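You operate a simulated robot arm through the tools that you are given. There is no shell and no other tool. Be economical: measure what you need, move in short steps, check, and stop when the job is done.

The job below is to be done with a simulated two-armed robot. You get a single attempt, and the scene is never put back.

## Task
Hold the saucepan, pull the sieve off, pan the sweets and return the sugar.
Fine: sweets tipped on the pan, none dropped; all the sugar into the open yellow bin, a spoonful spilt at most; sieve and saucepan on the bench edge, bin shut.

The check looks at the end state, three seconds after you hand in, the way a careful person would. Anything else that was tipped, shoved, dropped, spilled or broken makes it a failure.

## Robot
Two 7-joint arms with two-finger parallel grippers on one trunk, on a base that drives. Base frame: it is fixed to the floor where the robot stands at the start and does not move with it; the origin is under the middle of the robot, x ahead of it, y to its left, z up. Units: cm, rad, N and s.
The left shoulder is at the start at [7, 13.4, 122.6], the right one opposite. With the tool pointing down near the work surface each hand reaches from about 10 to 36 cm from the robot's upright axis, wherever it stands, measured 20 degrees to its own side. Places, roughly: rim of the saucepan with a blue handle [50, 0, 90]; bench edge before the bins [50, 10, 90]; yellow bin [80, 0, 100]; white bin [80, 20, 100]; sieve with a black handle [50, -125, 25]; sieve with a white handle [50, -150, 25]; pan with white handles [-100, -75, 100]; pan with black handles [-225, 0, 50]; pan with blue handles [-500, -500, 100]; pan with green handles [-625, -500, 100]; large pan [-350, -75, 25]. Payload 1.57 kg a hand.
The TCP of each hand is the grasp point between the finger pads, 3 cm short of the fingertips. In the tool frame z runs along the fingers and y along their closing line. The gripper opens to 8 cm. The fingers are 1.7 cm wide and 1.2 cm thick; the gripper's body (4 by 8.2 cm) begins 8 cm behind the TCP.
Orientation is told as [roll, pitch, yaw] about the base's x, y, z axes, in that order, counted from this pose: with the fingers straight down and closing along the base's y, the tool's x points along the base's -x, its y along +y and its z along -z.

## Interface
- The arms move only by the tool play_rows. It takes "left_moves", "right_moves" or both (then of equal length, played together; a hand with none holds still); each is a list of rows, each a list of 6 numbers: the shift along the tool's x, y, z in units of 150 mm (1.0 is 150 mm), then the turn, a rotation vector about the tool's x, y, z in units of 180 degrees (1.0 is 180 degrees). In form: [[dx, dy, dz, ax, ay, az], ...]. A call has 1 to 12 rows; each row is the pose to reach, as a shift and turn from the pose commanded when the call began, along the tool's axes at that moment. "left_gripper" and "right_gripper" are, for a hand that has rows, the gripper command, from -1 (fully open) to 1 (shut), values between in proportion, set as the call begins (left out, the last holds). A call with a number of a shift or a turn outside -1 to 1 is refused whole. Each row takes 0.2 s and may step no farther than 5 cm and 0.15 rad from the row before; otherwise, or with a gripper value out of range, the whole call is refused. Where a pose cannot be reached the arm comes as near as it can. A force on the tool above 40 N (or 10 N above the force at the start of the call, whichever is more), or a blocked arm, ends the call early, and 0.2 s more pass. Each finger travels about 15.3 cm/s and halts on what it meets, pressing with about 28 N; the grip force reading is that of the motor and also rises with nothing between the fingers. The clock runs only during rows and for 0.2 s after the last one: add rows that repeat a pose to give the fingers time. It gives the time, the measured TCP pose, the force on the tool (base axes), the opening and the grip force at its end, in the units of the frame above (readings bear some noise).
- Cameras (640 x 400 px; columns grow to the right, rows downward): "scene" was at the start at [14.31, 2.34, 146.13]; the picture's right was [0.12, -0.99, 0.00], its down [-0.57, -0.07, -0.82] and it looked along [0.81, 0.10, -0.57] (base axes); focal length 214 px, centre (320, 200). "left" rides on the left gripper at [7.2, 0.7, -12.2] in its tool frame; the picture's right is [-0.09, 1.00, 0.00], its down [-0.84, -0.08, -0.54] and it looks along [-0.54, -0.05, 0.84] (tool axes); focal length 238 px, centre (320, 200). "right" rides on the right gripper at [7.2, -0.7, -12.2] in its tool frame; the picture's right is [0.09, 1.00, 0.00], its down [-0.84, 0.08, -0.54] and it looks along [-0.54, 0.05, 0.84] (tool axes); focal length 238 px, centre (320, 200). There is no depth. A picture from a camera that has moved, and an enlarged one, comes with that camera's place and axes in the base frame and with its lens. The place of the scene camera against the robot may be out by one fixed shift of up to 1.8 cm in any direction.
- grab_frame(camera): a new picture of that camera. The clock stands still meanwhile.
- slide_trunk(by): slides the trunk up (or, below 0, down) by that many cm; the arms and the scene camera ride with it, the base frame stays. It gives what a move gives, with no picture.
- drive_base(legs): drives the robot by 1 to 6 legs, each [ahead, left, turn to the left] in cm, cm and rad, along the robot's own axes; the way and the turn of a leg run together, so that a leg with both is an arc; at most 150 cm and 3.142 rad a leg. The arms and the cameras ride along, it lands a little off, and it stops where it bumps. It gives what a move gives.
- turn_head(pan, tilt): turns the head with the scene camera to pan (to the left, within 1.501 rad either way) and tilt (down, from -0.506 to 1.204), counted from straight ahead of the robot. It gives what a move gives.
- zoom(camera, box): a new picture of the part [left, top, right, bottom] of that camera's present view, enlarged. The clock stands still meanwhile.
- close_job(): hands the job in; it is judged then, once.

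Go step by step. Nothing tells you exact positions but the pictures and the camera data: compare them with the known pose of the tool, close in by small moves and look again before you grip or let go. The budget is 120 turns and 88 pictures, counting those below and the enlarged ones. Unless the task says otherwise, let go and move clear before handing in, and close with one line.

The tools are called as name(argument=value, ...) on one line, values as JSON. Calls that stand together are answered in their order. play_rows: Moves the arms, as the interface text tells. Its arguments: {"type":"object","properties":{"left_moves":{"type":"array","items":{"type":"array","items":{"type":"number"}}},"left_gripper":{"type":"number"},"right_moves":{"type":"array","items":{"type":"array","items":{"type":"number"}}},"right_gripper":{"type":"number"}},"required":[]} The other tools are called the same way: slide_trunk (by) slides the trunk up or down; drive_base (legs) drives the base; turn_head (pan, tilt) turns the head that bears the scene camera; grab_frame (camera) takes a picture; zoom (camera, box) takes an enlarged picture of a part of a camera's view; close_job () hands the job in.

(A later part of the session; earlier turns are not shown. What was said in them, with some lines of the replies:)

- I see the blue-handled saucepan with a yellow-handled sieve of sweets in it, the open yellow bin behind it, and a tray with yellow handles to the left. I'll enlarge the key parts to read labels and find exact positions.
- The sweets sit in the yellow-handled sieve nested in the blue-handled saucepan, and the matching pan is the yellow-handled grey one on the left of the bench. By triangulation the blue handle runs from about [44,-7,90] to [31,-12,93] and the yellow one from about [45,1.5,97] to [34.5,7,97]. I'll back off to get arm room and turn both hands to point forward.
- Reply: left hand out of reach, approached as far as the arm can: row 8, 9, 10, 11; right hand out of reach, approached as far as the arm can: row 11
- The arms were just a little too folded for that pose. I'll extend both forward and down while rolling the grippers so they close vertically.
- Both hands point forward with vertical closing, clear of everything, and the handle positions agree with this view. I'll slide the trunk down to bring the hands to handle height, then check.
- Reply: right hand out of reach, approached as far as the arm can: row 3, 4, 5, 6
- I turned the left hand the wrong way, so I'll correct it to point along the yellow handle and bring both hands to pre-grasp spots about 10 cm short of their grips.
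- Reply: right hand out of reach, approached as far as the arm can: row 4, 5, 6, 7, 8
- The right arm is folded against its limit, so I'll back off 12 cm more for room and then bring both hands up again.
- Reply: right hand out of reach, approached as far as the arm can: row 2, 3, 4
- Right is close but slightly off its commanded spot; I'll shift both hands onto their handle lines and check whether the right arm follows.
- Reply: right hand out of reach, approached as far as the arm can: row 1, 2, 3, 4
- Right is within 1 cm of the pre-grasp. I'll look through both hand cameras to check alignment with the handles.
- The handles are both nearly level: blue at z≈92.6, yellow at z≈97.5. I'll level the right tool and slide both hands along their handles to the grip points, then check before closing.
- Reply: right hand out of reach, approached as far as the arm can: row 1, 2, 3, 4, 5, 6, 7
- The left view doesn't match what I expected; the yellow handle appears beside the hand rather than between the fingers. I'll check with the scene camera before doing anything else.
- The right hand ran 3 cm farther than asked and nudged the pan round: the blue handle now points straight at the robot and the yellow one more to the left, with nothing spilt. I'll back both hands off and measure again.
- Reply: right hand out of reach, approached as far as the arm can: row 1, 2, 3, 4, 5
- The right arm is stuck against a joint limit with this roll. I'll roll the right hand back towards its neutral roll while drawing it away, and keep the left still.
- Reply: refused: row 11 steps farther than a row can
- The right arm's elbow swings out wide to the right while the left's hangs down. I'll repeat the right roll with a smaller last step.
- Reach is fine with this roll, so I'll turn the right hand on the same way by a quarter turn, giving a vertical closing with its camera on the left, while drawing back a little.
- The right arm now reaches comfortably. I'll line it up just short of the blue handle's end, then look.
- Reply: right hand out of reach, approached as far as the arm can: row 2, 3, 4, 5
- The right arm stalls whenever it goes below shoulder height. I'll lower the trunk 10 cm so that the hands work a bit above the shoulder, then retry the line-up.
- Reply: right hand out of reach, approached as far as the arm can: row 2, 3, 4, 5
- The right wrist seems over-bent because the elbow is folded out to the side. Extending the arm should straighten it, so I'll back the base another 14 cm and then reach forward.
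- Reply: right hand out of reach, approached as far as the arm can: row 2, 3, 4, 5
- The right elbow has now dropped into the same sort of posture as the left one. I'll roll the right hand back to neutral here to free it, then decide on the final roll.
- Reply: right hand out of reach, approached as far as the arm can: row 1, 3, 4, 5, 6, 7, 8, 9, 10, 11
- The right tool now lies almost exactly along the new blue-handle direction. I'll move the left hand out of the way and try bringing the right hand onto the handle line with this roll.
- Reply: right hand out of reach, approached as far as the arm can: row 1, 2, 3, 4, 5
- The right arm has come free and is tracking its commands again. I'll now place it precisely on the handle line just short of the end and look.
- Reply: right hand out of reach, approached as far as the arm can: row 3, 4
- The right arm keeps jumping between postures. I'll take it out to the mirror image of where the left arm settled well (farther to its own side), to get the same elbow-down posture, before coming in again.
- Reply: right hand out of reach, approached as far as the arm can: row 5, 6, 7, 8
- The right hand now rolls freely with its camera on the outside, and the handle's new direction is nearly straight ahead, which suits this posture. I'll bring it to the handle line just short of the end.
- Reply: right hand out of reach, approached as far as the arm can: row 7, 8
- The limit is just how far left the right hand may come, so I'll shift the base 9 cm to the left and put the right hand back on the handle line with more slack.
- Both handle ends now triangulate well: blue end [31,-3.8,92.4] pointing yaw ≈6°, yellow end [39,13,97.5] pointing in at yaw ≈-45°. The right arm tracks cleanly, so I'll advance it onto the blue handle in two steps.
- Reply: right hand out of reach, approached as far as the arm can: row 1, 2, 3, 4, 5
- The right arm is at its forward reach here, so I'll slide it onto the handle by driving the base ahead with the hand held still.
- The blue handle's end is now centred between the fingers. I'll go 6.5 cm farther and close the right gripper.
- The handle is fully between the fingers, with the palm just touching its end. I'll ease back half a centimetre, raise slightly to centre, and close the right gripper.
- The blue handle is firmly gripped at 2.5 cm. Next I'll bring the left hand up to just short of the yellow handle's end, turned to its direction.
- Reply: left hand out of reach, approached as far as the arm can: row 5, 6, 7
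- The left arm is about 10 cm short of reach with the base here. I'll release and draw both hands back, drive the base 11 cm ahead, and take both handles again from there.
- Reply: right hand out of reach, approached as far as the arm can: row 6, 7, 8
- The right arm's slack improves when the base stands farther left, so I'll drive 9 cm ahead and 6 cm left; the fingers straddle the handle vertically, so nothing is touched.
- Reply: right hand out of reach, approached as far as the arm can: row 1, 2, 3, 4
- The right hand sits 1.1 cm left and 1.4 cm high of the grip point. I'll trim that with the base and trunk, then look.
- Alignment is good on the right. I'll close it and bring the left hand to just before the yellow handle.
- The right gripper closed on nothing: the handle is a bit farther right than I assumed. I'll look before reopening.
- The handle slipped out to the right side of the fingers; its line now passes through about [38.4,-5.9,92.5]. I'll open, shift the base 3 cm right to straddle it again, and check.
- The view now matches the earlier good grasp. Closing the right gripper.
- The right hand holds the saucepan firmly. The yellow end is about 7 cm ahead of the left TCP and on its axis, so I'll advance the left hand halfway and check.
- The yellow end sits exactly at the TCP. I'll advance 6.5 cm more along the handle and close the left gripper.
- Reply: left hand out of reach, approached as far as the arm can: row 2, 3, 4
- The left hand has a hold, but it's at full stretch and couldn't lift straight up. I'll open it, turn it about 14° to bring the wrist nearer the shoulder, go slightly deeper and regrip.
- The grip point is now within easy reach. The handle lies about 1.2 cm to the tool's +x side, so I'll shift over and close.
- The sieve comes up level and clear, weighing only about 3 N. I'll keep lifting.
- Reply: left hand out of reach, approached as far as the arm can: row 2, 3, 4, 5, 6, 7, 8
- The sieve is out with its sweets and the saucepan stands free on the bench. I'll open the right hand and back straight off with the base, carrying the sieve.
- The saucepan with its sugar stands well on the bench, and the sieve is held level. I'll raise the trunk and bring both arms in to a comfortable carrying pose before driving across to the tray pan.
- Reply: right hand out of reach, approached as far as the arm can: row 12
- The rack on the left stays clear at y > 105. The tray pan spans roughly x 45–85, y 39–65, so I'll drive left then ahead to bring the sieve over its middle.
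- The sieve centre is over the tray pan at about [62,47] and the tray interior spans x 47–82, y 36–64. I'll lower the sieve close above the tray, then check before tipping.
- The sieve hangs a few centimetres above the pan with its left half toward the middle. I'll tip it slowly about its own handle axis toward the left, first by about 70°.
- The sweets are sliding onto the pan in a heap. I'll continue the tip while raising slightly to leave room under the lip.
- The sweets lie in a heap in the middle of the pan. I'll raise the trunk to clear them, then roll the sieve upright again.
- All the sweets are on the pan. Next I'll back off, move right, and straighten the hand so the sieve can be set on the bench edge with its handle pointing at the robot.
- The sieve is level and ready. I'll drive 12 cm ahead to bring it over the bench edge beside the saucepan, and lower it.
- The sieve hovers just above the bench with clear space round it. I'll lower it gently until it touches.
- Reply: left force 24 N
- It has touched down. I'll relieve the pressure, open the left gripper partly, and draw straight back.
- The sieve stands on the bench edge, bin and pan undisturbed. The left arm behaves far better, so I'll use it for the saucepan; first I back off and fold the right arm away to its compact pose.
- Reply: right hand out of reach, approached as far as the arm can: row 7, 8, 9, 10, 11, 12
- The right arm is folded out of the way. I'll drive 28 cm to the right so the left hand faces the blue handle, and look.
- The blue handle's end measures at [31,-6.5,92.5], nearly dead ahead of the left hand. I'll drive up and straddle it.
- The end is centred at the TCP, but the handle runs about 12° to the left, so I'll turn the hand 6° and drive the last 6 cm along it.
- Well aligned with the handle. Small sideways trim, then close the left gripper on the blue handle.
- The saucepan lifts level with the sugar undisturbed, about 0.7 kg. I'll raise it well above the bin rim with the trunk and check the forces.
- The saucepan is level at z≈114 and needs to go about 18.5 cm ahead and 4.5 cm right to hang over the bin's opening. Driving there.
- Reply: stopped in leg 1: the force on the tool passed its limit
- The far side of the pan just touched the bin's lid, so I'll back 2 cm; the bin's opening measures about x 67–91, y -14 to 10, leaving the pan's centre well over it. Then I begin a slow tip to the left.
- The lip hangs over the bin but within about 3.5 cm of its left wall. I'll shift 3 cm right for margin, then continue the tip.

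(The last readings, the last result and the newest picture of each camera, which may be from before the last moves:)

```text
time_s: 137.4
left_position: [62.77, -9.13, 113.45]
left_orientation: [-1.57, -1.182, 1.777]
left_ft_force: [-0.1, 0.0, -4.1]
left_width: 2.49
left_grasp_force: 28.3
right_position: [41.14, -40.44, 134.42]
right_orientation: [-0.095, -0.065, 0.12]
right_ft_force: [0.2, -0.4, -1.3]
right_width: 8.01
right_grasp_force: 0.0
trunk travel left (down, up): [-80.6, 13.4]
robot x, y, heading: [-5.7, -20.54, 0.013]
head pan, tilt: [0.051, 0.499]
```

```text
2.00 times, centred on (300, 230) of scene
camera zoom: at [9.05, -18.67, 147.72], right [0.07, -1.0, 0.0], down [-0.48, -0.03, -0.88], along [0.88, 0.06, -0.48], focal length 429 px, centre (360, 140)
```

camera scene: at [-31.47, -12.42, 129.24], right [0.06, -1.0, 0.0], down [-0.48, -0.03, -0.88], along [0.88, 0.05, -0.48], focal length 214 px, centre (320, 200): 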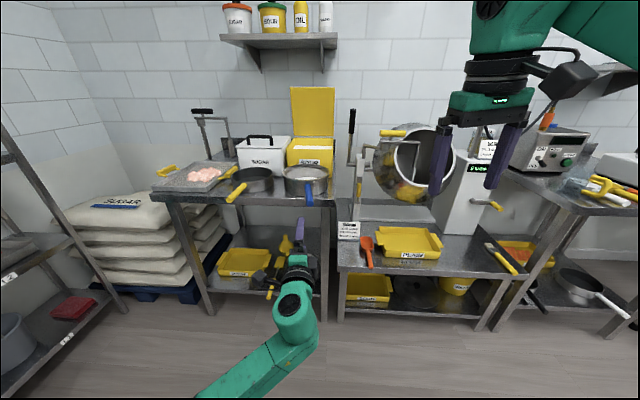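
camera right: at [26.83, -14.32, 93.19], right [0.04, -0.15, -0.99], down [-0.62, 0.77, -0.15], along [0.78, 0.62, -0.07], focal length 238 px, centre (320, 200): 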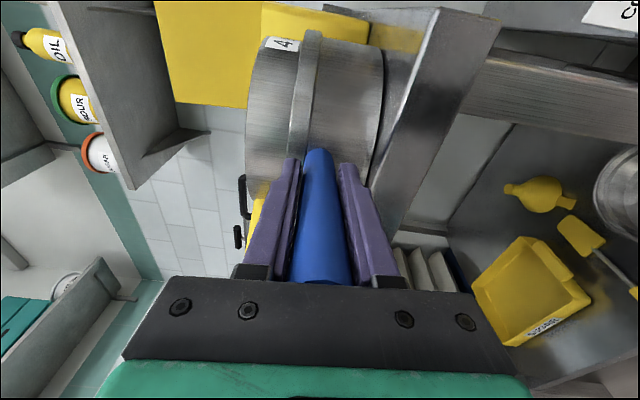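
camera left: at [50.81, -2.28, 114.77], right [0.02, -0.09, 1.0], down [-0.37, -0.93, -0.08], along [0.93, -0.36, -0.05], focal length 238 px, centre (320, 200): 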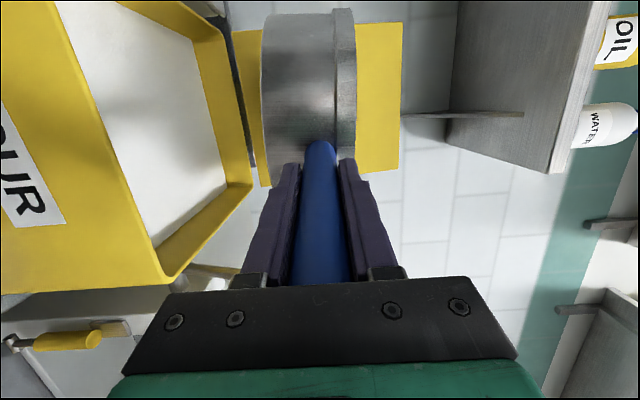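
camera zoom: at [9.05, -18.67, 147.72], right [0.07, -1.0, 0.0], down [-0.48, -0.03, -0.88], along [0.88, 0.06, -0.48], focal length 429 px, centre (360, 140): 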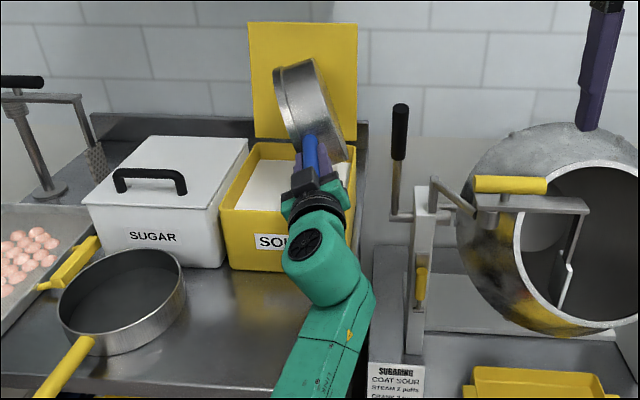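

The pan is past the vertical over the bin. I'll go on to about 150° so everything runs out, with a small shake.

play_rows(left_moves=[[0, 0, 0, 0, 0, -0.04], [0, 0, 0, 0, 0, -0.08], [0, 0, 0, 0, 0, -0.12], [0, 0, 0, 0, 0, -0.16], [0, 0, 0, 0, 0, -0.2], [0, 0, 0, 0, 0, -0.2], [0, 0, 0, 0, 0, -0.16], [0, 0, 0, 0, 0, -0.2], [0, 0, 0, 0, 0, -0.16], [0, 0, 0, 0, 0, -0.2], [0, 0, 0, 0, 0, -0.2], [0, 0, 0, 0, 0, -0.2]])

zoom(camera="scene", box=[220, 130, 360, 230])

```text
time_s: 140.0
left_position: [62.98, -6.95, 113.32]
left_orientation: [-1.588, -0.593, 1.813]
left_ft_force: [0.1, 0.3, -3.1]
left_width: 2.5
left_grasp_force: 27.8
right_position: [41.37, -40.49, 134.33]
right_orientation: [-0.097, -0.064, 0.12]
right_ft_force: [0.2, 0.5, 0.6]
right_width: 7.97
right_grasp_force: 0.0
trunk travel left (down, up): [-80.6, 13.4]
robot x, y, heading: [-5.55, -20.82, 0.018]
head pan, tilt: [0.051, 0.499]
```

```text
4.00 times, centred on (290, 180) of scene
camera zoom: at [9.04, -18.69, 147.73], right [0.07, -1.0, 0.0], down [-0.48, -0.03, -0.88], along [0.88, 0.06, -0.48], focal length 858 px, centre (440, 280)
```

zoom: 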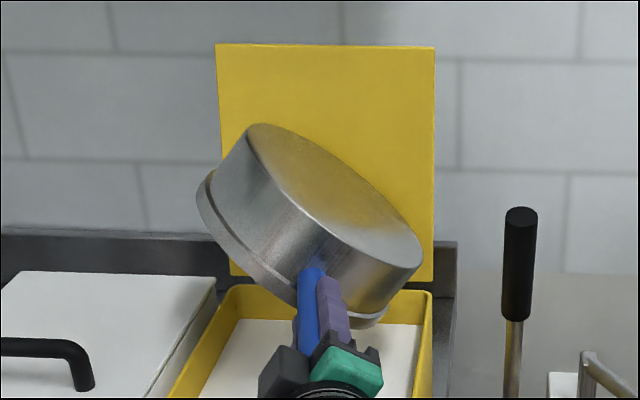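

The tool load dropped from 4.7 N to 3.1 N, so the sugar is out and no spill is visible. I'll roll the pan upright again over the bin.

play_rows(left_moves=[[0, 0, 0, 0, 0, 0.045], [0, 0, 0, 0, 0, 0.09], [0, 0, 0, 0, 0, 0.135], [0, 0, 0, 0, 0, 0.18], [0, 0, 0, 0, 0, 0.225], [0, 0, 0, 0, 0, 0.27], [0, 0, 0, 0, 0, 0.315], [0, 0, 0, 0, 0, 0.36], [0, 0, 0, 0, 0, 0.405], [0, 0, 0, 0, 0, 0.45], [0, 0, 0, 0, 0, 0.49]])

play_rows(left_moves=[[0, 0, 0, 0, 0, 0.045], [0, 0, 0, 0, 0, 0.09], [0, 0, 0, 0, 0, 0.135], [0, 0, 0, 0, 0, 0.18], [0, 0, 0, 0, 0, 0.225], [0, 0, 0, 0, 0, 0.27], [0, 0, 0, 0, 0, 0.315], [0, 0, 0, 0, 0, 0.34], [0, 0, 0, 0, 0, 0.34]])

drive_base(legs=[[-12, 0, 0], [-12, 0, 0]])

grab_frame(camera="scene")

```text
time_s: 142.4
left_position: [62.73, -9.86, 113.7]
left_orientation: [1.565, -1.064, -1.366]
left_ft_force: [0.1, -0.6, -3.2]
left_width: 2.47
left_grasp_force: 28.2
right_position: [41.18, -40.5, 134.36]
right_orientation: [-0.097, -0.064, 0.118]
right_ft_force: [-0.7, 0.3, 0.0]
right_width: 7.99
right_grasp_force: 0.0
trunk travel left (down, up): [-80.6, 13.4]
robot x, y, heading: [-5.68, -20.53, 0.016]
head pan, tilt: [0.051, 0.499]
```

```text
time_s: 144.4
left_position: [62.76, -9.96, 113.61]
left_orientation: [1.569, 0.002, -1.375]
left_ft_force: [0.3, -0.4, -3.9]
left_width: 2.46
left_grasp_force: 28.1
right_position: [41.2, -40.57, 134.42]
right_orientation: [-0.096, -0.064, 0.119]
right_ft_force: [0.7, -0.1, 0.1]
right_width: 7.99
right_grasp_force: 0.3
trunk travel left (down, up): [-80.6, 13.4]
robot x, y, heading: [-5.51, -20.77, 0.018]
head pan, tilt: [0.051, 0.499]
```

```text
time_s: 146.5
left_position: [39.03, -9.98, 113.56]
left_orientation: [1.566, 0.001, -1.368]
left_ft_force: [-0.6, -0.5, -3.4]
left_width: 2.49
left_grasp_force: 27.8
right_position: [17.6, -40.61, 134.43]
right_orientation: [-0.095, -0.062, 0.124]
right_ft_force: [0.4, 0.6, -0.5]
right_width: 8.02
right_grasp_force: 0.1
trunk travel left (down, up): [-80.6, 13.4]
robot x, y, heading: [-29.52, -20.99, 0.022]
head pan, tilt: [0.051, 0.499]
```

```text
9 pictures are left
camera scene: at [-14.57, -19.04, 147.7], right [0.07, -1.0, 0.0], down [-0.48, -0.03, -0.88], along [0.87, 0.06, -0.48], focal length 214 px, centre (320, 200)
```

scene: 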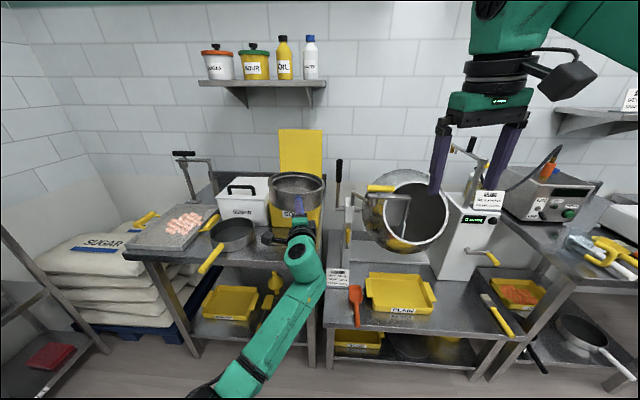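

The pan is upright and empty. I'll shift 4 cm left and lower it back to its place on the bench edge.

drive_base(legs=[[0.5, 4, 0]])

slide_trunk(by=-18.8)

play_rows(left_moves=[[0, -0.025, 0, 0, 0, 0], [0, -0.05, 0, 0, 0, 0], [0, -0.075, 0, 0, 0, 0], [0, -0.1, 0, 0, 0, 0], [0, -0.125, 0, 0, 0, 0], [0, -0.145, 0, 0, 0, 0]])

zoom(camera="scene", box=[140, 80, 380, 230])

```text
time_s: 147.4
left_position: [39.28, -6.8, 113.85]
left_orientation: [1.57, 0.007, -1.373]
left_ft_force: [-0.5, -1.4, -2.7]
left_width: 2.47
left_grasp_force: 28.1
right_position: [17.71, -37.71, 134.31]
right_orientation: [-0.09, -0.066, 0.12]
right_ft_force: [0.0, -0.1, -0.9]
right_width: 8.0
right_grasp_force: 0.1
trunk travel left (down, up): [-80.6, 13.4]
robot x, y, heading: [-29.39, -17.12, 0.015]
head pan, tilt: [0.051, 0.499]
```

```text
time_s: 149.4
left_position: [39.0, -6.1, 94.98]
left_orientation: [1.569, 0.001, -1.373]
left_ft_force: [-9.3, 0.5, -3.2]
left_width: 2.49
left_grasp_force: 28.1
right_position: [17.59, -36.88, 115.66]
right_orientation: [-0.097, -0.066, 0.12]
right_ft_force: [-0.3, -0.3, 0.0]
right_width: 8.01
right_grasp_force: 0.1
trunk travel left (down, up): [-61.8, 32.2]
robot x, y, heading: [-29.09, -16.76, 0.017]
head pan, tilt: [0.051, 0.499]
```

```text
time_s: 150.8
left_position: [39.0, -6.24, 92.99]
left_orientation: [1.573, 0.002, -1.373]
left_ft_force: [-7.7, 0.0, 3.0]
left_width: 2.48
left_grasp_force: 27.8
right_position: [17.49, -36.85, 115.83]
right_orientation: [-0.097, -0.066, 0.121]
right_ft_force: [-0.6, -0.5, -0.1]
right_width: 8.01
right_grasp_force: 0.1
trunk travel left (down, up): [-61.8, 32.2]
robot x, y, heading: [-29.17, -17.34, 0.017]
head pan, tilt: [0.051, 0.499]
```

```text
2.67 times, centred on (260, 155) of scene
camera zoom: at [-14.75, -15.06, 128.98], right [0.07, -1.0, 0.0], down [-0.48, -0.03, -0.88], along [0.88, 0.06, -0.48], focal length 572 px, centre (480, 320)
```

zoom: 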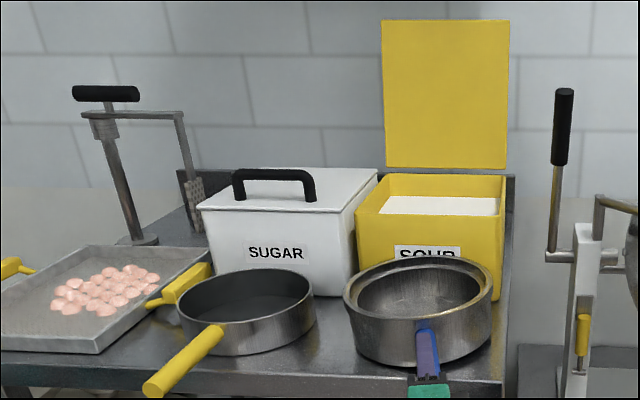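

There's a light push along x, so the pan's far rim is probably just brushing the yellow bin. I'll ease it back 1.2 cm, then settle it.

play_rows(left_moves=[[0, 0.04, -0.03, 0, 0, 0], [0, 0.04, -0.06, 0, 0, 0], [0, 0.04, -0.08, 0, 0, 0], [0, 0.04, -0.08, 0, 0, 0]])

play_rows(left_moves=[[0, -0.02, 0, 0, 0, 0], [0, -0.04, 0, 0, 0, 0], [0, -0.055, 0, 0, 0, 0], [0, -0.07, 0, 0, 0, 0]])

```text
time_s: 151.8
left_position: [38.03, -6.32, 93.08]
left_orientation: [1.566, -0.001, -1.371]
left_ft_force: [-1.0, -0.3, -3.4]
left_width: 2.52
left_grasp_force: 27.7
right_position: [17.72, -36.71, 115.56]
right_orientation: [-0.096, -0.063, 0.123]
right_ft_force: [0.2, -0.6, -0.1]
right_width: 8.0
right_grasp_force: 0.0
trunk travel left (down, up): [-61.8, 32.2]
robot x, y, heading: [-29.38, -17.33, 0.021]
head pan, tilt: [0.051, 0.499]
```

```text
time_s: 152.8
left_position: [37.99, -6.53, 92.52]
left_orientation: [1.573, 0.0, -1.374]
left_ft_force: [4.6, 0.3, 8.0]
left_width: 2.5
left_grasp_force: 27.8
right_position: [17.68, -36.93, 115.71]
right_orientation: [-0.096, -0.066, 0.12]
right_ft_force: [-0.7, 0.3, -1.3]
right_width: 8.01
right_grasp_force: 0.1
trunk travel left (down, up): [-61.8, 32.2]
robot x, y, heading: [-29.06, -16.93, 0.021]
head pan, tilt: [0.051, 0.499]
```

The saucepan is back on the bench edge, free of the bin. Now I release it and back away, then raise the trunk and pitch the left hand for shutting the bin's lid.

play_rows(left_moves=[[0, 0, 0, 0, 0, 0], [0, 0, 0, 0, 0, 0], [0, 0, 0, 0, 0, 0], [0, 0, 0, 0, 0, 0]], left_gripper=-1)

drive_base(legs=[[-15, -2.5, 0]])

slide_trunk(by=29)

play_rows(left_moves=[[0, 0, 0, 0.04, 0, 0], [0, 0, 0, 0.08, 0, 0], [0, 0, 0, 0.12, 0, 0], [0, 0, 0, 0.16, 0, 0], [0, 0, 0, 0.194, 0, 0], [0, 0, 0, 0.194, 0, 0]])

zoom(camera="scene", box=[120, 120, 440, 320])

```text
time_s: 153.8
left_position: [38.06, -6.4, 92.11]
left_orientation: [1.566, 0.0, -1.371]
left_ft_force: [0.0, 0.3, -0.4]
left_width: 7.99
left_grasp_force: 0.1
right_position: [17.75, -36.86, 115.67]
right_orientation: [-0.096, -0.066, 0.122]
right_ft_force: [-0.2, 1.2, -0.9]
right_width: 7.97
right_grasp_force: 0.1
trunk travel left (down, up): [-61.8, 32.2]
robot x, y, heading: [-29.24, -17.28, 0.022]
head pan, tilt: [0.051, 0.499]
```

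```text
time_s: 155.2
left_position: [22.82, -9.19, 92.25]
left_orientation: [1.569, -0.002, -1.37]
left_ft_force: [-0.2, 0.1, -0.5]
left_width: 8.0
left_grasp_force: 0.1
right_position: [2.56, -39.6, 115.68]
right_orientation: [-0.096, -0.064, 0.119]
right_ft_force: [-0.6, 0.1, -0.1]
right_width: 8.02
right_grasp_force: 0.0
trunk travel left (down, up): [-61.8, 32.2]
robot x, y, heading: [-44.43, -19.97, 0.019]
head pan, tilt: [0.051, 0.499]
```

```text
time_s: 158.2
left_position: [22.81, -9.36, 121.21]
left_orientation: [1.567, -0.001, -1.372]
left_ft_force: [-0.3, -0.3, -0.4]
left_width: 8.0
left_grasp_force: 0.1
right_position: [2.49, -39.59, 144.66]
right_orientation: [-0.097, -0.064, 0.117]
right_ft_force: [-0.2, 0.6, 0.4]
right_width: 8.03
right_grasp_force: 0.0
trunk travel left (down, up): [-90.8, 3.2]
robot x, y, heading: [-44.25, -19.71, 0.01]
head pan, tilt: [0.051, 0.499]
```

```text
time_s: 159.6
left_position: [22.84, -9.29, 121.22]
left_orientation: [0.957, 0.001, -1.374]
left_ft_force: [-0.6, 0.5, -0.9]
left_width: 7.98
left_grasp_force: 0.0
right_position: [2.44, -39.66, 144.56]
right_orientation: [-0.097, -0.065, 0.118]
right_ft_force: [-0.3, -0.5, 0.1]
right_width: 8.01
right_grasp_force: 0.1
trunk travel left (down, up): [-90.8, 3.2]
robot x, y, heading: [-44.32, -19.66, 0.021]
head pan, tilt: [0.051, 0.499]
```

```text
2.00 times, centred on (280, 220) of scene
camera zoom: at [-29.69, -17.82, 157.94], right [0.07, -1.0, 0.0], down [-0.48, -0.03, -0.88], along [0.88, 0.06, -0.48], focal length 429 px, centre (400, 160)
```

zoom: 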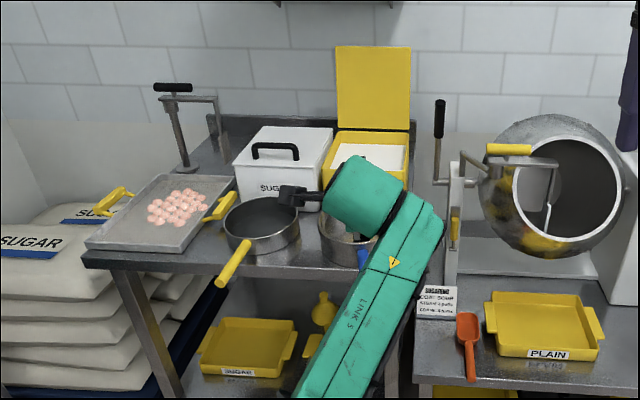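

The pan's heap of sweets, the sieve and saucepan are all well placed, and the lid stands upright from z≈101 to 127 at x≈91. I'll square the left hand, stretch it out at lid-top height and look down at the lid from it.

play_rows(left_moves=[[0, 0, 0, 0, -0.026, 0.018], [0, 0, 0, 0, -0.051, 0.0354], [0, 0, 0, 0, -0.051, 0.0354]])

play_rows(left_moves=[[0, 0.11, 0.04, 0, 0, 0], [0, 0.22, 0.09, 0, 0, 0], [0, 0.33, 0.13, 0, 0, 0], [0, 0.45, 0.18, 0, 0, 0], [0, 0.56, 0.22, 0, 0, 0], [0, 0.67, 0.264, 0, 0, 0], [0, 0.67, 0.264, 0, 0, 0]])

drive_base(legs=[[0, 6.3, 0], [44, 0, 0]])

grab_frame(camera="left")

```text
time_s: 160.4
left_position: [22.78, -9.33, 121.26]
left_orientation: [0.958, 0.001, -1.568]
left_ft_force: [0.6, -0.6, -0.1]
left_width: 8.02
left_grasp_force: 0.2
right_position: [2.47, -39.71, 144.6]
right_orientation: [-0.097, -0.064, 0.119]
right_ft_force: [-0.4, -0.7, 0.1]
right_width: 8.0
right_grasp_force: 0.0
trunk travel left (down, up): [-90.8, 3.2]
robot x, y, heading: [-44.46, -19.74, 0.015]
head pan, tilt: [0.051, 0.499]
```

```text
time_s: 162.0
left_position: [31.82, -9.34, 127.2]
left_orientation: [0.96, -0.002, -1.566]
left_ft_force: [0.6, 0.7, 0.2]
left_width: 8.0
left_grasp_force: 0.0
right_position: [2.47, -39.73, 144.7]
right_orientation: [-0.097, -0.064, 0.118]
right_ft_force: [-0.5, 0.5, 0.7]
right_width: 8.0
right_grasp_force: 0.1
trunk travel left (down, up): [-90.8, 3.2]
robot x, y, heading: [-44.2, -19.76, 0.014]
head pan, tilt: [0.051, 0.499]
```

```text
time_s: 165.3
left_position: [76.53, -2.93, 127.36]
left_orientation: [0.96, -0.001, -1.575]
left_ft_force: [-0.4, 0.5, -0.4]
left_width: 8.01
left_grasp_force: 0.1
right_position: [47.1, -33.01, 144.68]
right_orientation: [-0.097, -0.068, 0.112]
right_ft_force: [-0.4, -0.4, -0.3]
right_width: 8.0
right_grasp_force: 0.0
trunk travel left (down, up): [-90.8, 3.2]
robot x, y, heading: [0.78, -12.86, 0.01]
head pan, tilt: [0.051, 0.499]
```

```text
6 pictures are left
camera left: at [66.91, 4.35, 134.98], right [0.57, -0.09, 0.82], down [-0.49, -0.84, 0.25], along [0.66, -0.54, -0.52], focal length 238 px, centre (320, 200)
```

left: 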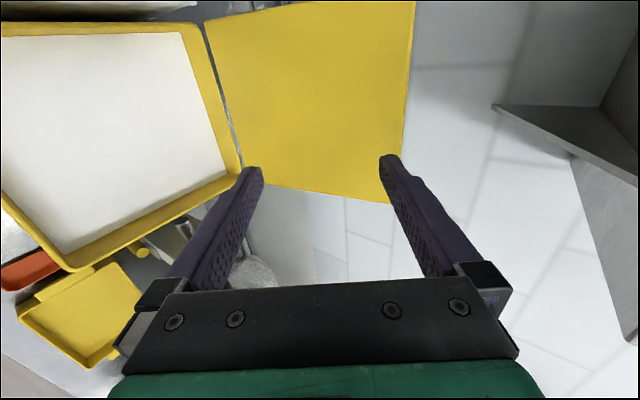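

The lid leans back slightly: hinge near x 87, top edge at x≈92, z≈127. I'll drive 13 cm more so the upper finger passes over the lid's top and the lower stays in front.

drive_base(legs=[[13, 0, 0]])

grab_frame(camera="left")

```text
time_s: 166.5
left_position: [89.28, -2.74, 127.52]
left_orientation: [0.963, 0.0, -1.573]
left_ft_force: [-0.5, 0.1, 0.3]
left_width: 8.0
left_grasp_force: 0.1
right_position: [59.46, -32.92, 144.82]
right_orientation: [-0.096, -0.071, 0.112]
right_ft_force: [-0.1, 0.4, 0.6]
right_width: 8.01
right_grasp_force: 0.0
trunk travel left (down, up): [-90.8, 3.2]
robot x, y, heading: [13.3, -12.76, 0.021]
head pan, tilt: [0.051, 0.499]
```

```text
5 pictures are left
camera left: at [79.52, 4.42, 135.15], right [0.57, -0.09, 0.82], down [-0.49, -0.83, 0.25], along [0.66, -0.54, -0.52], focal length 238 px, centre (320, 200)
```

left: 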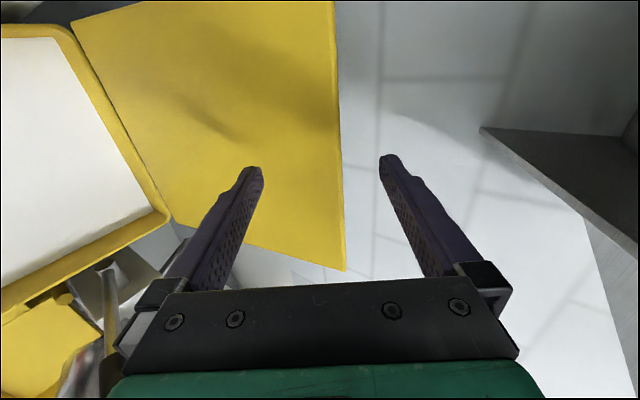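

The lid's top edge lies between the fingers, just at the tips. I'll move a little deeper and lower so the upper finger hooks behind the edge, then pull slowly towards the robot.

play_rows(left_moves=[[0, -0.03, 0.04, 0, 0, 0], [0, -0.06, 0.08, 0, 0, 0], [0, -0.1, 0.12, 0, 0, 0], [0, -0.13, 0.15, 0, 0, 0], [0, -0.16, 0.18, 0, 0, 0], [0, -0.16, 0.18, 0, 0, 0]])

play_rows(left_moves=[[0, -0.03, -0.043, 0, 0, 0], [0, -0.06, -0.086, 0, 0, 0], [0, -0.09, -0.13, 0, 0, 0], [0, -0.12, -0.173, 0, 0, 0], [0, -0.15, -0.216, 0, 0, 0], [0, -0.18, -0.26, 0, 0, 0], [0, -0.21, -0.302, 0, 0, 0], [0, -0.24, -0.345, 0, 0, 0]])

grab_frame(camera="left")

```text
time_s: 167.9
left_position: [90.49, -2.87, 123.66]
left_orientation: [0.961, 0.0, -1.574]
left_ft_force: [0.5, 0.0, 0.8]
left_width: 8.0
left_grasp_force: 0.0
right_position: [60.11, -32.92, 144.74]
right_orientation: [-0.097, -0.064, 0.113]
right_ft_force: [1.0, -1.0, 0.0]
right_width: 7.99
right_grasp_force: 0.0
trunk travel left (down, up): [-90.8, 3.2]
robot x, y, heading: [13.56, -12.85, 0.009]
head pan, tilt: [0.051, 0.499]
```

```text
time_s: 169.7
left_position: [84.02, -2.77, 123.85]
left_orientation: [0.959, -0.001, -1.574]
left_ft_force: [-0.3, -0.5, -1.2]
left_width: 8.0
left_grasp_force: 0.0
right_position: [60.16, -33.01, 144.64]
right_orientation: [-0.096, -0.063, 0.112]
right_ft_force: [0.2, 0.6, 0.9]
right_width: 7.98
right_grasp_force: 0.1
trunk travel left (down, up): [-90.8, 3.2]
robot x, y, heading: [13.43, -13.02, 0.005]
head pan, tilt: [0.051, 0.499]
```

```text
4 pictures are left
camera left: at [74.46, 4.45, 131.45], right [0.57, -0.09, 0.81], down [-0.49, -0.84, 0.25], along [0.66, -0.54, -0.52], focal length 238 px, centre (320, 200)
```

left: 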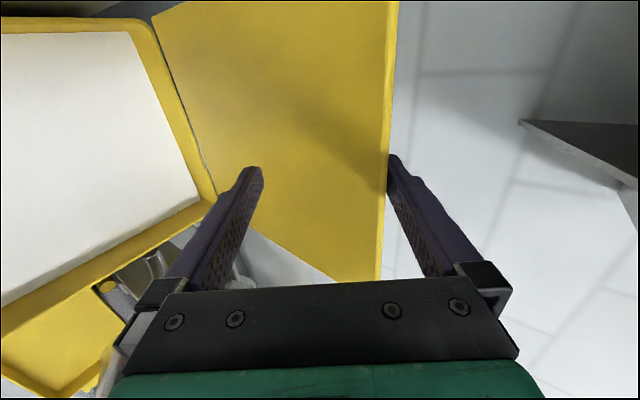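

The lid has swung to about vertical and rests at the upper fingertip. I'll push perpendicular to the fingers, which deepens the hook and carries the lid past vertical onto the lower finger.

play_rows(left_moves=[[0, -0.04, 0, 0, 0, 0], [0, -0.08, 0, 0, 0, 0], [0, -0.12, 0, 0, 0, 0], [0, -0.16, 0, 0, 0, 0], [0, -0.2, 0, 0, 0, 0], [0, -0.24, 0, 0, 0, 0], [0, -0.24, 0, 0, 0, 0], [0, -0.24, 0, 0, 0, 0]])

grab_frame(camera="left")

```text
time_s: 171.5
left_position: [81.11, -2.74, 122.18]
left_orientation: [0.985, -0.001, -1.575]
left_ft_force: [-9.8, 0.9, 37.2]
left_width: 8.02
left_grasp_force: 0.1
right_position: [58.71, -32.98, 145.13]
right_orientation: [-0.097, -0.076, 0.113]
right_ft_force: [-0.8, -0.6, -0.3]
right_width: 8.01
right_grasp_force: 0.0
trunk travel left (down, up): [-90.8, 3.2]
robot x, y, heading: [13.32, -13.05, 0.012]
head pan, tilt: [0.051, 0.499]
```

```text
3 pictures are left
camera left: at [71.14, 4.45, 129.64], right [0.55, -0.09, 0.83], down [-0.5, -0.83, 0.23], along [0.67, -0.54, -0.5], focal length 238 px, centre (320, 200)
```

left: 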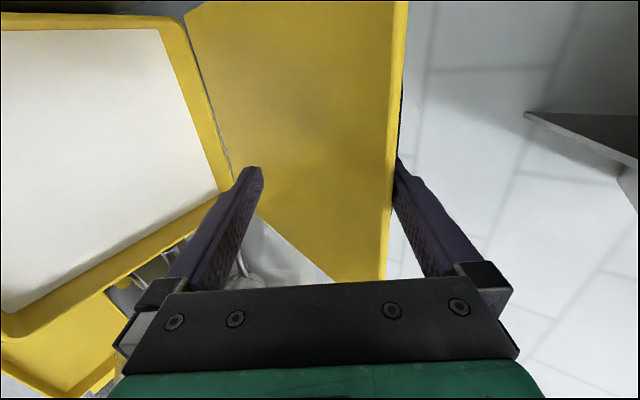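

The finger is pressing down too hard on the lid's edge. I'll ease up a little and draw straight towards the robot instead.

play_rows(left_moves=[[0, 0.035, -0.025, 0, 0, 0], [0, 0.05, -0.05, 0, 0, 0], [0, 0.02, -0.09, 0, 0, 0], [0, -0.01, -0.135, 0, 0, 0], [0, -0.04, -0.18, 0, 0, 0], [0, -0.07, -0.22, 0, 0, 0], [0, -0.07, -0.22, 0, 0, 0]])

grab_frame(camera="left")

```text
time_s: 173.1
left_position: [78.66, -2.86, 121.73]
left_orientation: [0.955, -0.001, -1.575]
left_ft_force: [-3.4, 0.0, 2.2]
left_width: 7.96
left_grasp_force: 0.0
right_position: [59.93, -33.01, 144.72]
right_orientation: [-0.095, -0.065, 0.11]
right_ft_force: [0.4, 0.1, 0.0]
right_width: 7.98
right_grasp_force: 0.1
trunk travel left (down, up): [-90.8, 3.2]
robot x, y, heading: [13.51, -12.93, 0.013]
head pan, tilt: [0.051, 0.499]
```

```text
2 pictures are left
camera left: at [69.01, 4.42, 129.38], right [0.57, -0.09, 0.81], down [-0.49, -0.84, 0.25], along [0.66, -0.54, -0.53], focal length 238 px, centre (320, 200)
```

left: 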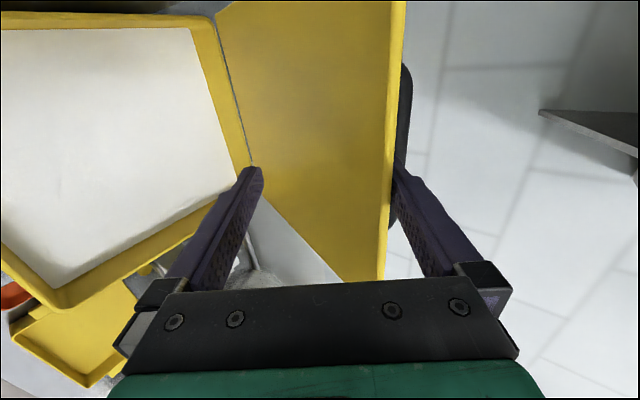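

The lid follows the finger steadily and doesn't fall by itself. I'll carry on along the lid's arc, pulling it over and down.

play_rows(left_moves=[[0, -0.091, -0.078, 0, 0, 0], [0, -0.185, -0.149, 0, 0, 0], [0, -0.286, -0.214, 0, 0, 0], [0, -0.39, -0.271, 0, 0, 0], [0, -0.497, -0.318, 0, 0, 0], [0, -0.609, -0.361, 0, 0, 0], [0, -0.723, -0.395, 0, 0, 0], [0, -0.841, -0.425, 0, 0, 0]])

```text
time_s: 174.9
left_position: [66.55, -2.73, 115.13]
left_orientation: [0.957, -0.001, -1.574]
left_ft_force: [0.1, 0.3, -1.2]
left_width: 8.02
left_grasp_force: 0.1
right_position: [60.07, -32.94, 144.51]
right_orientation: [-0.096, -0.065, 0.111]
right_ft_force: [0.6, 0.8, -0.2]
right_width: 7.98
right_grasp_force: 0.1
trunk travel left (down, up): [-90.8, 3.2]
robot x, y, heading: [13.59, -12.78, 0.013]
head pan, tilt: [0.051, 0.499]
```

The hand has covered the arc with no load now, so I'll look at what the lid did.

grab_frame(camera="left")

```text
1 pictures are left
camera left: at [56.76, 4.54, 122.88], right [0.57, -0.09, 0.81], down [-0.49, -0.83, 0.25], along [0.66, -0.54, -0.52], focal length 238 px, centre (320, 200)
```

left: 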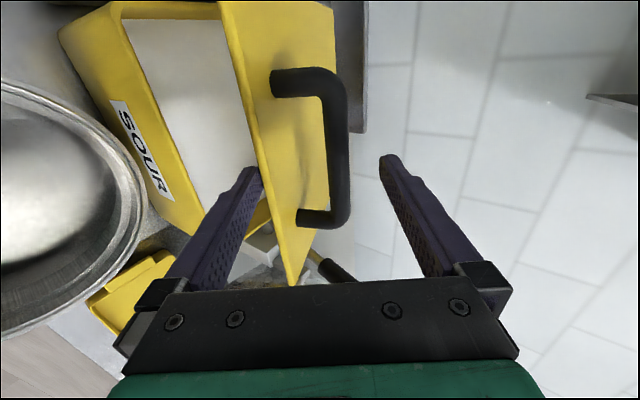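

The lid now rests on the lower finger about two-thirds shut. I'll lower it gently, then slip the finger out backward so it drops the last bit.

play_rows(left_moves=[[0, -0.06, 0.042, 0, 0, 0], [0, -0.12, 0.084, 0, 0, 0], [0, -0.18, 0.126, 0, 0, 0], [0, -0.24, 0.168, 0, 0, 0], [0, -0.3, 0.21, 0, 0, 0], [0, -0.34, 0.15, 0, 0, 0], [0, -0.38, 0.095, 0, 0, 0], [0, -0.42, 0.04, 0, 0, 0], [0, -0.46, -0.015, 0, 0, 0], [0, -0.5, -0.07, 0, 0, 0], [0, -0.53, -0.117, 0, 0, 0], [0, -0.53, -0.117, 0, 0, 0]])

```text
time_s: 177.5
left_position: [60.45, -2.71, 109.53]
left_orientation: [0.957, -0.003, -1.575]
left_ft_force: [-0.5, 0.5, -0.1]
left_width: 8.0
left_grasp_force: 0.0
right_position: [60.12, -33.0, 144.61]
right_orientation: [-0.095, -0.065, 0.111]
right_ft_force: [0.2, 0.4, 0.6]
right_width: 7.99
right_grasp_force: 0.0
trunk travel left (down, up): [-90.8, 3.2]
robot x, y, heading: [13.52, -13.02, 0.005]
head pan, tilt: [0.051, 0.499]
```

The finger is clear and the lid should have dropped. To be sure it's shut, I'll close the gripper, come over it and press lightly on its front edge.

play_rows(left_moves=[[0, 0.11, -0.077, 0, 0, 0], [0, 0.22, -0.154, 0, 0, 0], [0, 0.33, -0.231, 0, 0, 0], [0, 0.435, -0.308, 0, 0, 0], [0, 0.5, -0.22, 0, 0, 0], [0, 0.565, -0.13, 0, 0, 0], [0, 0.628, -0.036, 0, 0, 0], [0, 0.628, -0.036, 0, 0, 0]], left_gripper=1)

play_rows(left_moves=[[0, -0.08, 0.057, 0, 0, 0], [0, -0.16, 0.113, 0, 0, 0], [0, -0.24, 0.17, 0, 0, 0], [0, -0.32, 0.226, 0, 0, 0], [0, -0.4, 0.283, 0, 0, 0], [0, -0.46, 0.325, 0, 0, 0], [0, -0.52, 0.368, 0, 0, 0], [0, -0.57, 0.403, 0, 0, 0], [0, -0.62, 0.438, 0, 0, 0], [0, -0.66, 0.467, 0, 0, 0], [0, -0.7, 0.495, 0, 0, 0], [0, -0.735, 0.52, 0, 0, 0]])

```text
time_s: 179.3
left_position: [65.44, -2.82, 117.69]
left_orientation: [0.961, -0.003, -1.575]
left_ft_force: [-0.2, 0.0, 0.1]
left_width: 0.0
left_grasp_force: 20.9
right_position: [60.06, -32.95, 144.62]
right_orientation: [-0.097, -0.065, 0.11]
right_ft_force: [-0.1, -0.1, -0.3]
right_width: 8.0
right_grasp_force: 0.0
trunk travel left (down, up): [-90.8, 3.2]
robot x, y, heading: [13.57, -12.54, 0.01]
head pan, tilt: [0.051, 0.499]
```

```text
time_s: 181.0
left_position: [65.2, -2.68, 109.7]
left_orientation: [1.0, -0.007, -1.575]
left_ft_force: [-13.1, -1.9, 11.6]
left_width: 0.0
left_grasp_force: 21.3
right_position: [59.36, -32.91, 144.85]
right_orientation: [-0.096, -0.071, 0.113]
right_ft_force: [-0.1, 0.9, 0.7]
right_width: 8.0
right_grasp_force: 0.1
trunk travel left (down, up): [-90.8, 3.2]
robot x, y, heading: [13.01, -12.48, 0.012]
head pan, tilt: [0.051, 0.499]
stopped in row 8 (left hand): the force on the tool passed its limit (the readings are from after the stop); the commanded pose is now the measured one
```

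The closed fingers met something at z≈108, most likely the lid's black handle on a shut lid. I'll lift clear and back the base off, then check with my last picture.

play_rows(left_moves=[[0, 0.06, -0.1, 0, 0, 0], [0, 0.15, -0.2, 0, 0, 0], [0, 0.25, -0.3, 0, 0, 0], [0, 0.35, -0.4, 0, 0, 0], [0, 0.45, -0.5, 0, 0, 0], [0, 0.5, -0.55, 0, 0, 0]])

drive_base(legs=[[-40, -12, 0]])

turn_head(pan=0.25, tilt=0.55)

grab_frame(camera="scene")

```text
time_s: 182.4
left_position: [63.06, -2.64, 120.12]
left_orientation: [0.988, -0.004, -1.572]
left_ft_force: [0.8, 0.1, -0.2]
left_width: 0.01
left_grasp_force: 21.8
right_position: [60.15, -32.86, 144.62]
right_orientation: [-0.096, -0.067, 0.113]
right_ft_force: [0.2, -0.5, 1.0]
right_width: 8.01
right_grasp_force: 0.0
trunk travel left (down, up): [-90.8, 3.2]
robot x, y, heading: [13.01, -12.68, 0.017]
head pan, tilt: [0.051, 0.499]
```

```text
time_s: 185.0
left_position: [22.73, -14.68, 120.06]
left_orientation: [0.988, -0.005, -1.563]
left_ft_force: [0.0, 0.3, 0.1]
left_width: 0.0
left_grasp_force: 21.4
right_position: [20.17, -45.08, 144.54]
right_orientation: [-0.097, -0.063, 0.121]
right_ft_force: [0.0, 0.8, -0.1]
right_width: 8.01
right_grasp_force: 0.2
trunk travel left (down, up): [-90.8, 3.2]
robot x, y, heading: [-26.45, -25.86, 0.02]
head pan, tilt: [0.051, 0.499]
```

```text
time_s: 185.7
left_position: [22.57, -14.85, 119.96]
left_orientation: [0.988, -0.005, -1.565]
left_ft_force: [-0.8, 0.0, 0.0]
left_width: 0.01
left_grasp_force: 21.8
right_position: [19.99, -45.0, 144.65]
right_orientation: [-0.095, -0.065, 0.12]
right_ft_force: [0.5, 1.0, 0.1]
right_width: 8.0
right_grasp_force: 0.0
trunk travel left (down, up): [-90.8, 3.2]
robot x, y, heading: [-27.04, -25.38, 0.021]
head pan, tilt: [0.25, 0.55]
```

```text
0 pictures are left
camera scene: at [-12.66, -21.6, 157.48], right [0.27, -0.96, 0.0], down [-0.5, -0.14, -0.85], along [0.82, 0.23, -0.52], focal length 214 px, centre (320, 200)
```

scene: 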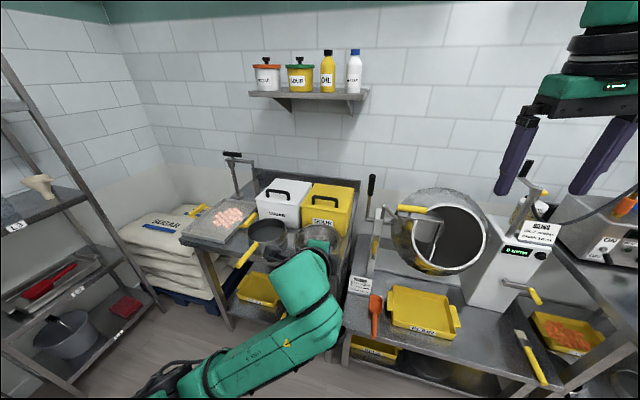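

The last picture shows the yellow lid flat on its bin, the sweets on the yellow-handled pan, and the sieve and saucepan on the bench edge. Both hands are clear, so I'm handing in.

close_job()

```text
The job is handed in.
```

I've handed the job in. In the last picture the sweets are on the yellow-handled pan, the sieve and saucepan are on the bench edge, and the yellow bin is shut; the sugar went into that bin, which is labelled SOUR, and I saw no spill.
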